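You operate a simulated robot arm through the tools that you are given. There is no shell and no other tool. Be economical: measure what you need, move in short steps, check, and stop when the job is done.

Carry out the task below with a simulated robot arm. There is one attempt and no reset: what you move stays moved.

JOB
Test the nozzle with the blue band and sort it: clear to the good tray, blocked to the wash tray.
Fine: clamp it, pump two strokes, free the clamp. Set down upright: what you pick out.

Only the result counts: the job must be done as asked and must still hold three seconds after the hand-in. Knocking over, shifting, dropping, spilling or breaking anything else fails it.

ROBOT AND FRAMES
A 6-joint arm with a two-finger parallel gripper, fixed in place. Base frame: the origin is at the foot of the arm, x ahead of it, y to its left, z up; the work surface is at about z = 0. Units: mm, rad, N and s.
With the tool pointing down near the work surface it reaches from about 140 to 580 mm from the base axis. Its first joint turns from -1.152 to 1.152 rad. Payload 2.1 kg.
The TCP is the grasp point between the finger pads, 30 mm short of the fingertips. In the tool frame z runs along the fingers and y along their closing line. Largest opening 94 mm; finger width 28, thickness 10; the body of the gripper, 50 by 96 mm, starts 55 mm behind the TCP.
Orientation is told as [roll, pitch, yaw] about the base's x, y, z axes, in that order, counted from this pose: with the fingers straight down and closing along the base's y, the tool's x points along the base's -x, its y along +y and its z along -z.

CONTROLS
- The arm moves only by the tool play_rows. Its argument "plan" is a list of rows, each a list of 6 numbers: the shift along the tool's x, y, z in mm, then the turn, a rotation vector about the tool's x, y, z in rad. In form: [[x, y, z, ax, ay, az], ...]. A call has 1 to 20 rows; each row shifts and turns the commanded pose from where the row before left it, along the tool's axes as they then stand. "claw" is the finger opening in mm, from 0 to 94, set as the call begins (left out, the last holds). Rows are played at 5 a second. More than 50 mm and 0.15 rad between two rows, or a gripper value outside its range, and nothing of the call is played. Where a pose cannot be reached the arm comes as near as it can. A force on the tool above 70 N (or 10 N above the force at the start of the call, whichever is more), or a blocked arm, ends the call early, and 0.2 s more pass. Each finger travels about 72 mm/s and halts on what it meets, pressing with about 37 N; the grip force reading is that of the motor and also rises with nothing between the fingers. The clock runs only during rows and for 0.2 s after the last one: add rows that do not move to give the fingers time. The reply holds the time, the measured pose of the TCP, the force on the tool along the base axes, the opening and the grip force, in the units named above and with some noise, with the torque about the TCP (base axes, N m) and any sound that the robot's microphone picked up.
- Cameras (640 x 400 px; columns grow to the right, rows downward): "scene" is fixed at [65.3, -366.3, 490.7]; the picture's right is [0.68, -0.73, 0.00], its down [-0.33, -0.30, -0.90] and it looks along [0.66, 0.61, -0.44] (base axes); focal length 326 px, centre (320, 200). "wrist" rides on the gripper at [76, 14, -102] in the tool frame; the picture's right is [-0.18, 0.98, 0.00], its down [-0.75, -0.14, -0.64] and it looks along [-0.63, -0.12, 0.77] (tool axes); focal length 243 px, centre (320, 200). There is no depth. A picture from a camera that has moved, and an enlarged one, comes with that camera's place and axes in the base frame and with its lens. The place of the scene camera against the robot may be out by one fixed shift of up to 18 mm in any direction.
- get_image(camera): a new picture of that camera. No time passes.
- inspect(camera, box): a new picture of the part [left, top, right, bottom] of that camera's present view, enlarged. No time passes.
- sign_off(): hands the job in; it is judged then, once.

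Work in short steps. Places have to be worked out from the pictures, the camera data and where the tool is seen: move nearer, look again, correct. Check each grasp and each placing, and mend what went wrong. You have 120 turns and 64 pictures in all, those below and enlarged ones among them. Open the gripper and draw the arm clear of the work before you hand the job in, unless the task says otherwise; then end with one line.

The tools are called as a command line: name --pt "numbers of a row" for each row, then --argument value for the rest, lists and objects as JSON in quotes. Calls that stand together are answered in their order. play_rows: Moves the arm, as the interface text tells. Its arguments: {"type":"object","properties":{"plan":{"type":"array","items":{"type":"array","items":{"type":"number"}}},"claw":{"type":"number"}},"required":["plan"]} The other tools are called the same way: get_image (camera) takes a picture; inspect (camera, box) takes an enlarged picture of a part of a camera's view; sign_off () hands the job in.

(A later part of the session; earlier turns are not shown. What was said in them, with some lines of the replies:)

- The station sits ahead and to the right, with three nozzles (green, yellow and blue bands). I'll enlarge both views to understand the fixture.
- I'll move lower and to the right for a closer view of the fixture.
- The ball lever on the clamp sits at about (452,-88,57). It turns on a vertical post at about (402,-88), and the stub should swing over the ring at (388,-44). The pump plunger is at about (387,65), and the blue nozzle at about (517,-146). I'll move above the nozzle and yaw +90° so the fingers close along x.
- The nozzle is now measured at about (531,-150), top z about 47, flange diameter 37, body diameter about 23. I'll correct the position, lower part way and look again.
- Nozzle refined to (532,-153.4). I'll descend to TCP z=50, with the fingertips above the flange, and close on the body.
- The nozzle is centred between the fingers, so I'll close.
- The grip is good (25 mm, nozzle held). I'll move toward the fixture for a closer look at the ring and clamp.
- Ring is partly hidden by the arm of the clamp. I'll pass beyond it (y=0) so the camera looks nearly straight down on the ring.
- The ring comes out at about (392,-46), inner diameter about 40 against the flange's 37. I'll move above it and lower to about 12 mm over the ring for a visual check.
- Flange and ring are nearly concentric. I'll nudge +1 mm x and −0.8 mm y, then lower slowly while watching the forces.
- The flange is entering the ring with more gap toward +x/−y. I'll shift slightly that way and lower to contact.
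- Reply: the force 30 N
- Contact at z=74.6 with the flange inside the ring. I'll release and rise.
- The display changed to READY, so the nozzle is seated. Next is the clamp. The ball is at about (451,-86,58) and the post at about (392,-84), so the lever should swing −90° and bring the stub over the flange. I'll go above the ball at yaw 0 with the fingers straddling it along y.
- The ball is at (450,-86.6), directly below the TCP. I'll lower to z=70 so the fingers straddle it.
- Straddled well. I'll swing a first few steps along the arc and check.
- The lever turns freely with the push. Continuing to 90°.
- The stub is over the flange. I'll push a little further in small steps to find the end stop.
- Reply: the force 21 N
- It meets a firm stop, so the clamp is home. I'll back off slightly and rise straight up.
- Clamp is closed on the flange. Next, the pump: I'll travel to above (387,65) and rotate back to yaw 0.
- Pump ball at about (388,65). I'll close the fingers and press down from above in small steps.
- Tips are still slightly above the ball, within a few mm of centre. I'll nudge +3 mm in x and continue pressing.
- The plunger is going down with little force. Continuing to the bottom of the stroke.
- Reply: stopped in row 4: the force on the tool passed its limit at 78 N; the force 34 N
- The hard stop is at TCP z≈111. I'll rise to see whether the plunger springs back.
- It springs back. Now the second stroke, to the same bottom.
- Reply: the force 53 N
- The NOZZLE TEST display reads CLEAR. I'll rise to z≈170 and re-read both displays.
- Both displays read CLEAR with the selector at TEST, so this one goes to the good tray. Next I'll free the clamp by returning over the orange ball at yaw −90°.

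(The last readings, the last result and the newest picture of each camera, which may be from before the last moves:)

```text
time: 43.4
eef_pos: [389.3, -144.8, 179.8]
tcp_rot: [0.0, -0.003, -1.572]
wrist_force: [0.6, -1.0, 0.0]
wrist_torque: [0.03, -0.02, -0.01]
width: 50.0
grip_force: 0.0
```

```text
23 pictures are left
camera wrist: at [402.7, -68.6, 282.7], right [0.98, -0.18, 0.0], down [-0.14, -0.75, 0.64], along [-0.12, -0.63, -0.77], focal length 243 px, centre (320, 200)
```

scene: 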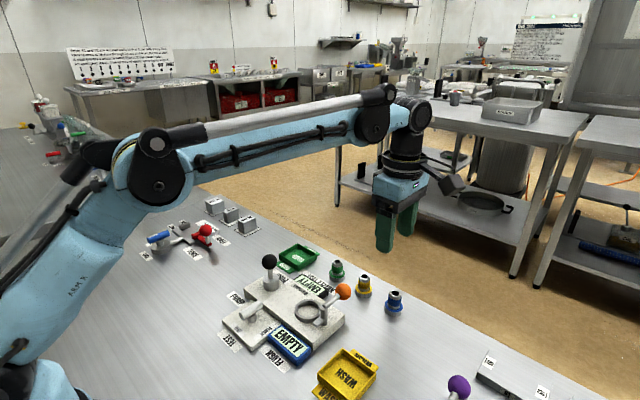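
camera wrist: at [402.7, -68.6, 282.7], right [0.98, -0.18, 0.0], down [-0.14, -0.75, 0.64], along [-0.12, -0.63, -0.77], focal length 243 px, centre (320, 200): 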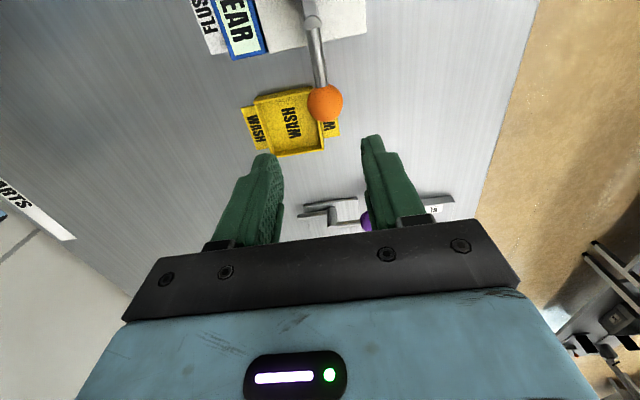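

Ball at about (393,-142). I'll centre on it, lower, and swing the lever back.

play_rows --pt "2 4 35 0 0 0" --pt "0 0 40 0 0 0" --pt "0 0 35 0 0 0" --pt "0 0 0 0 0 0" --pt "0.6 8.5 0 0 0 -0.1428" --pt "0.6 8.5 0 0 0 -0.1428" --pt "0.6 8.5 0 0 0 -0.1428" --pt "0.6 8.5 0 0 0 -0.1428" --pt "0 0 0 0 0 0"

get_image --camera "wrist"

```text
time: 45.4
eef_pos: [426.2, -133.4, 70.5]
tcp_rot: [-0.001, -0.001, -0.996]
wrist_force: [-1.6, 0.4, 0.0]
wrist_torque: [0.02, 0.02, -0.01]
width: 50.6
grip_force: 0.0
```

```text
22 pictures are left
camera wrist: at [395.0, -61.9, 172.7], right [0.93, 0.38, 0.0], down [0.29, -0.71, 0.64], along [0.24, -0.6, -0.77], focal length 243 px, centre (320, 200)
```

wrist: 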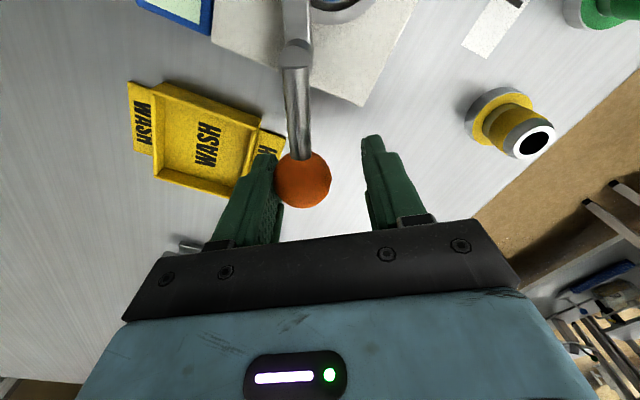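

The lever is following. Continuing to the open position.

play_rows --pt "0.6 8.5 0 0 0 -0.1428" --pt "0.6 8.5 0 0 0 -0.1428" --pt "0.6 8.5 0 0 0 -0.1428" --pt "0.6 8.5 0 0 0 -0.1428" --pt "0.6 8.5 0 0 0 -0.1428" --pt "0.6 8.5 0 0 0 -0.1428" --pt "0.6 8.5 0 0 0 -0.1428" --pt "0 4 0 0 0 0" --pt "0 3 0 0 0 0" --pt "0 0 0 0 0 0"

get_image --camera "wrist"

```text
time: 47.6
eef_pos: [452.8, -76.9, 70.1]
tcp_rot: [-0.004, 0.0, 0.0]
wrist_force: [-0.5, -0.7, 0.2]
wrist_torque: [0.02, -0.01, 0.01]
width: 50.7
grip_force: 0.5
```

```text
21 pictures are left
camera wrist: at [376.5, -62.1, 173.0], right [0.18, 0.98, 0.0], down [0.75, -0.14, 0.64], along [0.63, -0.12, -0.77], focal length 243 px, centre (320, 200)
```

wrist: 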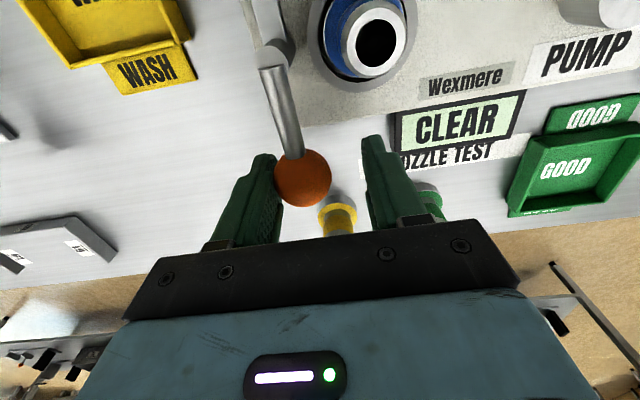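

The clamp is open again at its original position. I'll back off, rise, yaw to +90° and move over the nozzle.

play_rows --pt "0 -7 0 0 0 0" --pt "0 0 -30 0 0 0" --pt "0 0 -30 0 0 0" --pt "0 0 -30 0 0 0" --pt "0 0 0 0 0 -0.1428" --pt "0 0 0 0 0 -0.1428" --pt "0 0 0 0 0 -0.1428" --pt "0 0 0 0 0 -0.1428" --pt "0 0 0 0 0 -0.1428" --pt "0 0 0 0 0 -0.1428" --pt "0 0 0 0 0 -0.1428" --pt "0 0 0 0 0 -0.1428" --pt "0 0 0 0 0 -0.1428" --pt "0 0 0 0 0 -0.1428" --pt "0 0 0 0 0 -0.1428" --pt "-18 29 0 0 0 0" --pt "-18 29.5 0 0 0 0" --pt "0 0 0 0 0 0" --claw 48

get_image --camera "wrist"

inspect --camera "scene" --box '[220, 245, 370, 375]'

```text
time: 51.4
eef_pos: [393.0, -46.6, 160.2]
tcp_rot: [0.0, 0.0, 1.57]
wrist_force: [-0.3, -1.2, -0.1]
wrist_torque: [0.02, 0.0, -0.01]
width: 47.9
grip_force: 0.0
```

```text
20 pictures are left
camera wrist: at [377.2, -122.3, 263.4], right [-0.98, 0.18, 0.0], down [0.14, 0.75, 0.64], along [0.12, 0.63, -0.77], focal length 243 px, centre (320, 200)
```

wrist: 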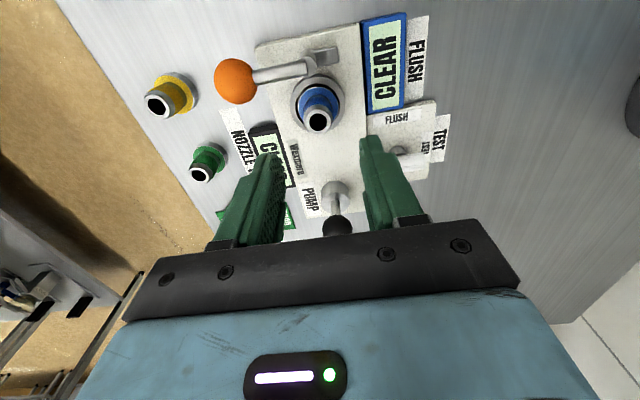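

```text
3.08 times, centred on (295, 310) of scene
camera zoom: at [65.3, -366.3, 490.7], right [0.68, -0.73, 0.0], down [-0.33, -0.3, -0.9], along [0.66, 0.61, -0.44], focal length 1003 px, centre (397, -138)
```

zoom: 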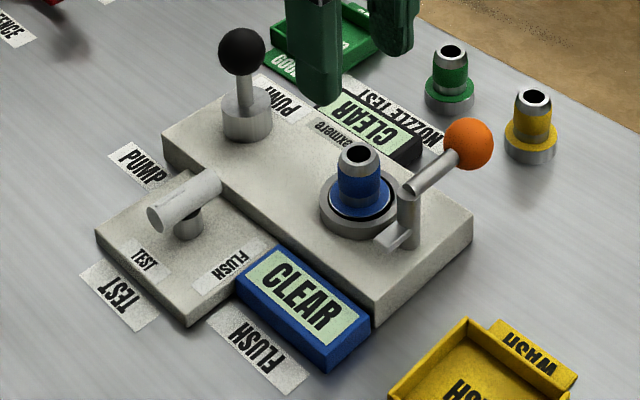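

Clamp clear and the nozzle is right under the TCP. I'll descend and grip it.

play_rows --pt "0 0 30 0 0 0" --pt "0 0 30 0 0 0" --pt "0 0 25 0 0 0" --pt "0 0 0 0 0 0"

play_rows --pt "0 0 0 0 0 0" --pt "0 0 0 0 0 0" --pt "0 0 0 0 0 0" --pt "0 0 0 0 0 0" --claw 10

play_rows --pt "0 0 -5 0 0 0" --pt "0 0 -8 0 0 0" --pt "0 0 -20 0 0 0" --pt "0 0 -30 0 0 0" --pt "0 0 -27 0 0 0" --pt "0 0 0 0 0 0"

inspect --camera "scene" --box '[220, 225, 370, 325]'

```text
time: 52.4
eef_pos: [393.6, -46.0, 74.7]
tcp_rot: [0.0, 0.003, 1.57]
wrist_force: [0.4, 0.0, 0.3]
wrist_torque: [0.0, 0.01, 0.03]
width: 48.0
grip_force: 0.2
```

```text
time: 53.4
eef_pos: [394.9, -46.1, 74.4]
tcp_rot: [0.0, 0.002, 1.571]
wrist_force: [-0.4, -0.7, -0.1]
wrist_torque: [0.01, 0.0, 0.01]
width: 25.1
grip_force: 36.7
```

```text
time: 54.8
eef_pos: [395.2, -46.9, 165.2]
tcp_rot: [0.0, 0.001, 1.571]
wrist_force: [-0.7, 0.1, -1.5]
wrist_torque: [0.02, -0.01, 0.0]
width: 25.1
grip_force: 37.1
```

```text
4.00 times, centred on (295, 275) of scene
camera zoom: at [65.3, -366.3, 490.7], right [0.68, -0.73, 0.0], down [-0.33, -0.3, -0.9], along [0.66, 0.61, -0.44], focal length 1304 px, centre (420, -100)
```

zoom: 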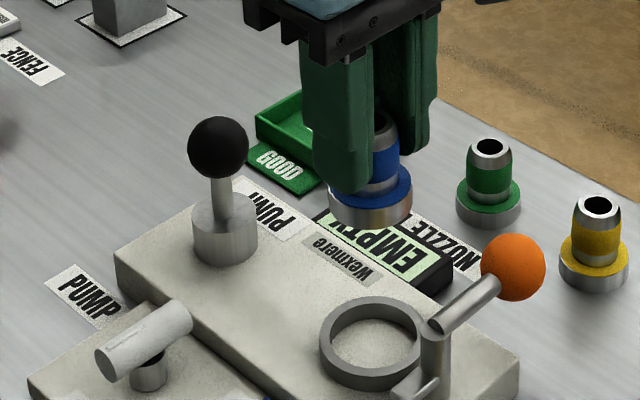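

Nozzle lifted and held. Good tray estimated at (515,111). I'll carry it there at height, going +x first to stay clear of the pump ball, then look.

play_rows --pt "0 -40 0 0 0 0" --pt "0 -40 0 0 0 0" --pt "0 -40 0 0 0 0" --pt "-39.5 0 0 0 0 0" --pt "-39.5 0 0 0 0 0" --pt "-39.5 0 0 0 0 0" --pt "-39.5 0 0 0 0 0" --pt "0 0 30 0 0 0" --pt "0 0 25 0 0 0" --pt "0 0 0 0 0 0"

get_image --camera "wrist"

inspect --camera "scene" --box '[250, 200, 350, 290]'

```text
time: 57.0
eef_pos: [515.0, 110.6, 109.3]
tcp_rot: [-0.001, 0.003, 1.572]
wrist_force: [0.2, -0.1, -1.2]
wrist_torque: [0.0, 0.0, 0.02]
width: 25.4
grip_force: 36.7
```

```text
17 pictures are left
camera wrist: at [499.5, 34.0, 212.3], right [-0.98, 0.18, 0.0], down [0.14, 0.75, 0.64], along [0.12, 0.63, -0.77], focal length 243 px, centre (320, 200)
```

wrist: 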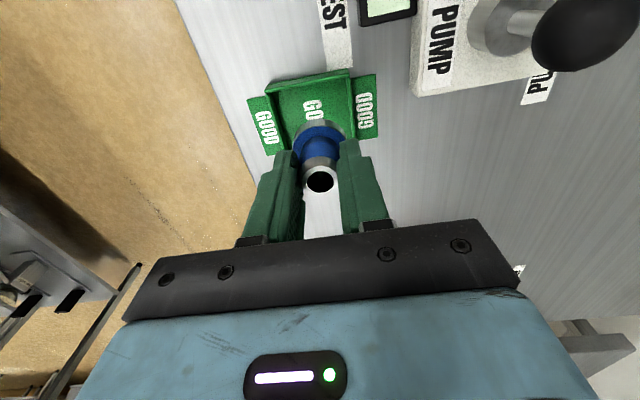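

```text
4.44 times, centred on (300, 245) of scene
camera zoom: at [65.3, -366.3, 490.7], right [0.68, -0.73, 0.0], down [-0.33, -0.3, -0.9], along [0.66, 0.61, -0.44], focal length 1449 px, centre (409, 0)
```

zoom: 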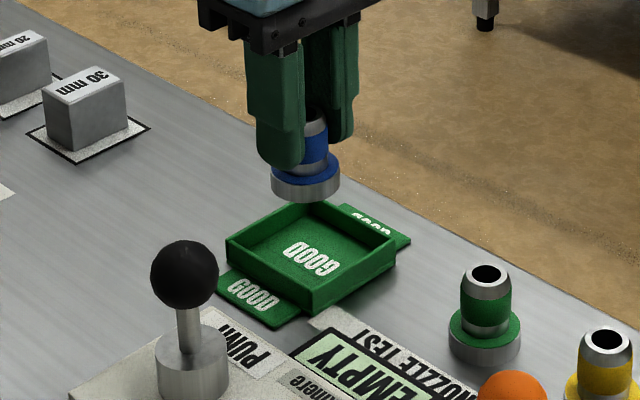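

Tray centre at about (518,111), outer width about 67. I'll shift +3 mm in x and lower gently until contact.

play_rows --pt "0 -3 20 0 0 0" --pt "0 0 15 0 0 0" --pt "0 0 10 0 0 0" --pt "0 0 4 0 0 0" --pt "0 0 0 0 0 0"

play_rows --pt "0 0 1.5 0 0 0" --pt "0 0 1.5 0 0 0" --pt "0 0 0 0 0 0"

inspect --camera "scene" --box '[260, 210, 340, 280]'

```text
time: 58.2
eef_pos: [517.9, 110.3, 60.7]
tcp_rot: [0.001, 0.002, 1.57]
wrist_force: [0.6, -0.7, -1.8]
wrist_torque: [-0.01, -0.01, -0.01]
width: 25.4
grip_force: 36.8
```

```text
time: 59.0
eef_pos: [518.3, 109.2, 58.2]
tcp_rot: [0.0, 0.003, 1.569]
wrist_force: [-0.7, 0.5, -2.0]
wrist_torque: [-0.03, -0.02, -0.01]
width: 24.9
grip_force: 36.5
```

```text
5.71 times, centred on (300, 245) of scene
camera zoom: at [65.3, -366.3, 490.7], right [0.68, -0.73, 0.0], down [-0.33, -0.3, -0.9], along [0.66, 0.61, -0.44], focal length 1863 px, centre (434, -57)
```

zoom: 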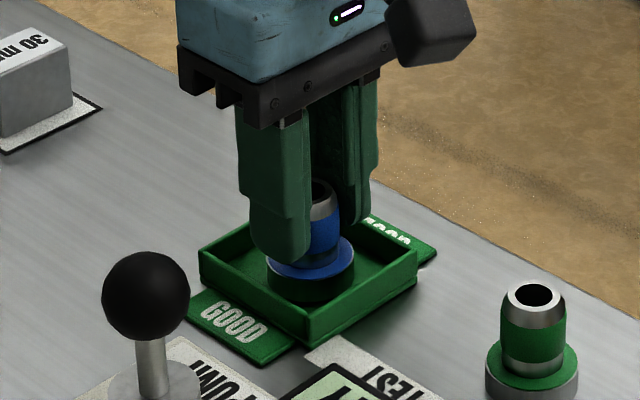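

Nicely inside the tray walls. Lowering the last few mm to contact.

play_rows --pt "0 0 1 0 0 0" --pt "0 0 1 0 0 0" --pt "0 0 1 0 0 0" --pt "0 0 0 0 0 0"

```text
time: 60.0
eef_pos: [518.0, 110.3, 54.7]
tcp_rot: [0.001, 0.002, 1.57]
wrist_force: [-0.5, 1.3, 7.7]
wrist_torque: [0.03, -0.01, -0.02]
width: 25.2
grip_force: 36.4
```

Light contact with the tray floor. I'll release with a small opening and rise.

play_rows --pt "0 0 0 0 0 0" --pt "0 0 0 0 0 0" --pt "0 0 0 0 0 0" --claw 40

play_rows --pt "0 0 -10 0 0 0" --pt "0 0 -30 0 0 0" --pt "0 0 -40 0 0 0" --pt "0 0 -45 0 0 0" --pt "0 0 -45 0 0 0" --pt "0 0 0 0 0 0"

inspect --camera "scene" --box '[200, 190, 440, 370]'

```text
time: 60.8
eef_pos: [517.9, 110.5, 54.4]
tcp_rot: [0.001, 0.002, 1.57]
wrist_force: [-0.7, -0.6, -0.2]
wrist_torque: [0.01, -0.01, -0.03]
width: 39.8
grip_force: 0.1
```

```text
time: 62.2
eef_pos: [516.7, 110.5, 224.0]
tcp_rot: [0.0, 0.0, 1.569]
wrist_force: [0.1, 0.4, -1.0]
wrist_torque: [0.02, 0.0, 0.01]
width: 40.1
grip_force: 0.1
```

```text
2.22 times, centred on (320, 280) of scene
camera zoom: at [65.3, -366.3, 490.7], right [0.68, -0.73, 0.0], down [-0.33, -0.3, -0.9], along [0.66, 0.61, -0.44], focal length 724 px, centre (320, 22)
```

zoom: 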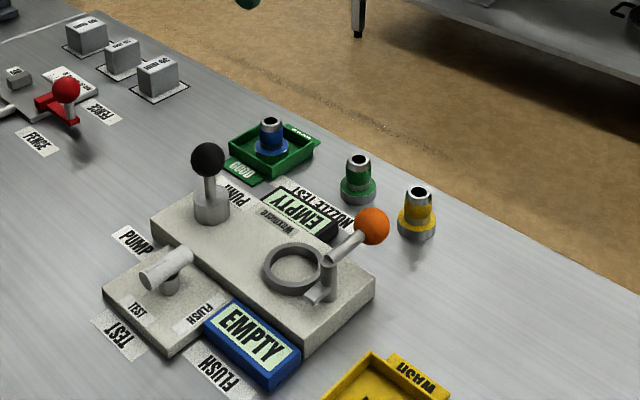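

The nozzle stands upright in the good tray and everything else is in place. I'll open the gripper and draw the arm back.

play_rows --pt "0 40 -25 0 0 0" --pt "0 40 -25 0 0 0" --pt "0 40 -25 0 0 0" --pt "0 40 -25 0 0 0" --pt "0 0 0 0 0 0" --claw 90

sign_off

```text
time: 63.4
eef_pos: [357.1, 111.7, 324.3]
tcp_rot: [-0.001, 0.001, 1.569]
wrist_force: [0.1, 0.3, 0.2]
wrist_torque: [-0.03, 0.02, 0.03]
width: 89.9
grip_force: 0.1
```

```text
The job is handed in.
```

The blue-banded nozzle was clamped and pumped two strokes and read CLEAR; I then freed the clamp, and the nozzle now stands upright in the good tray.
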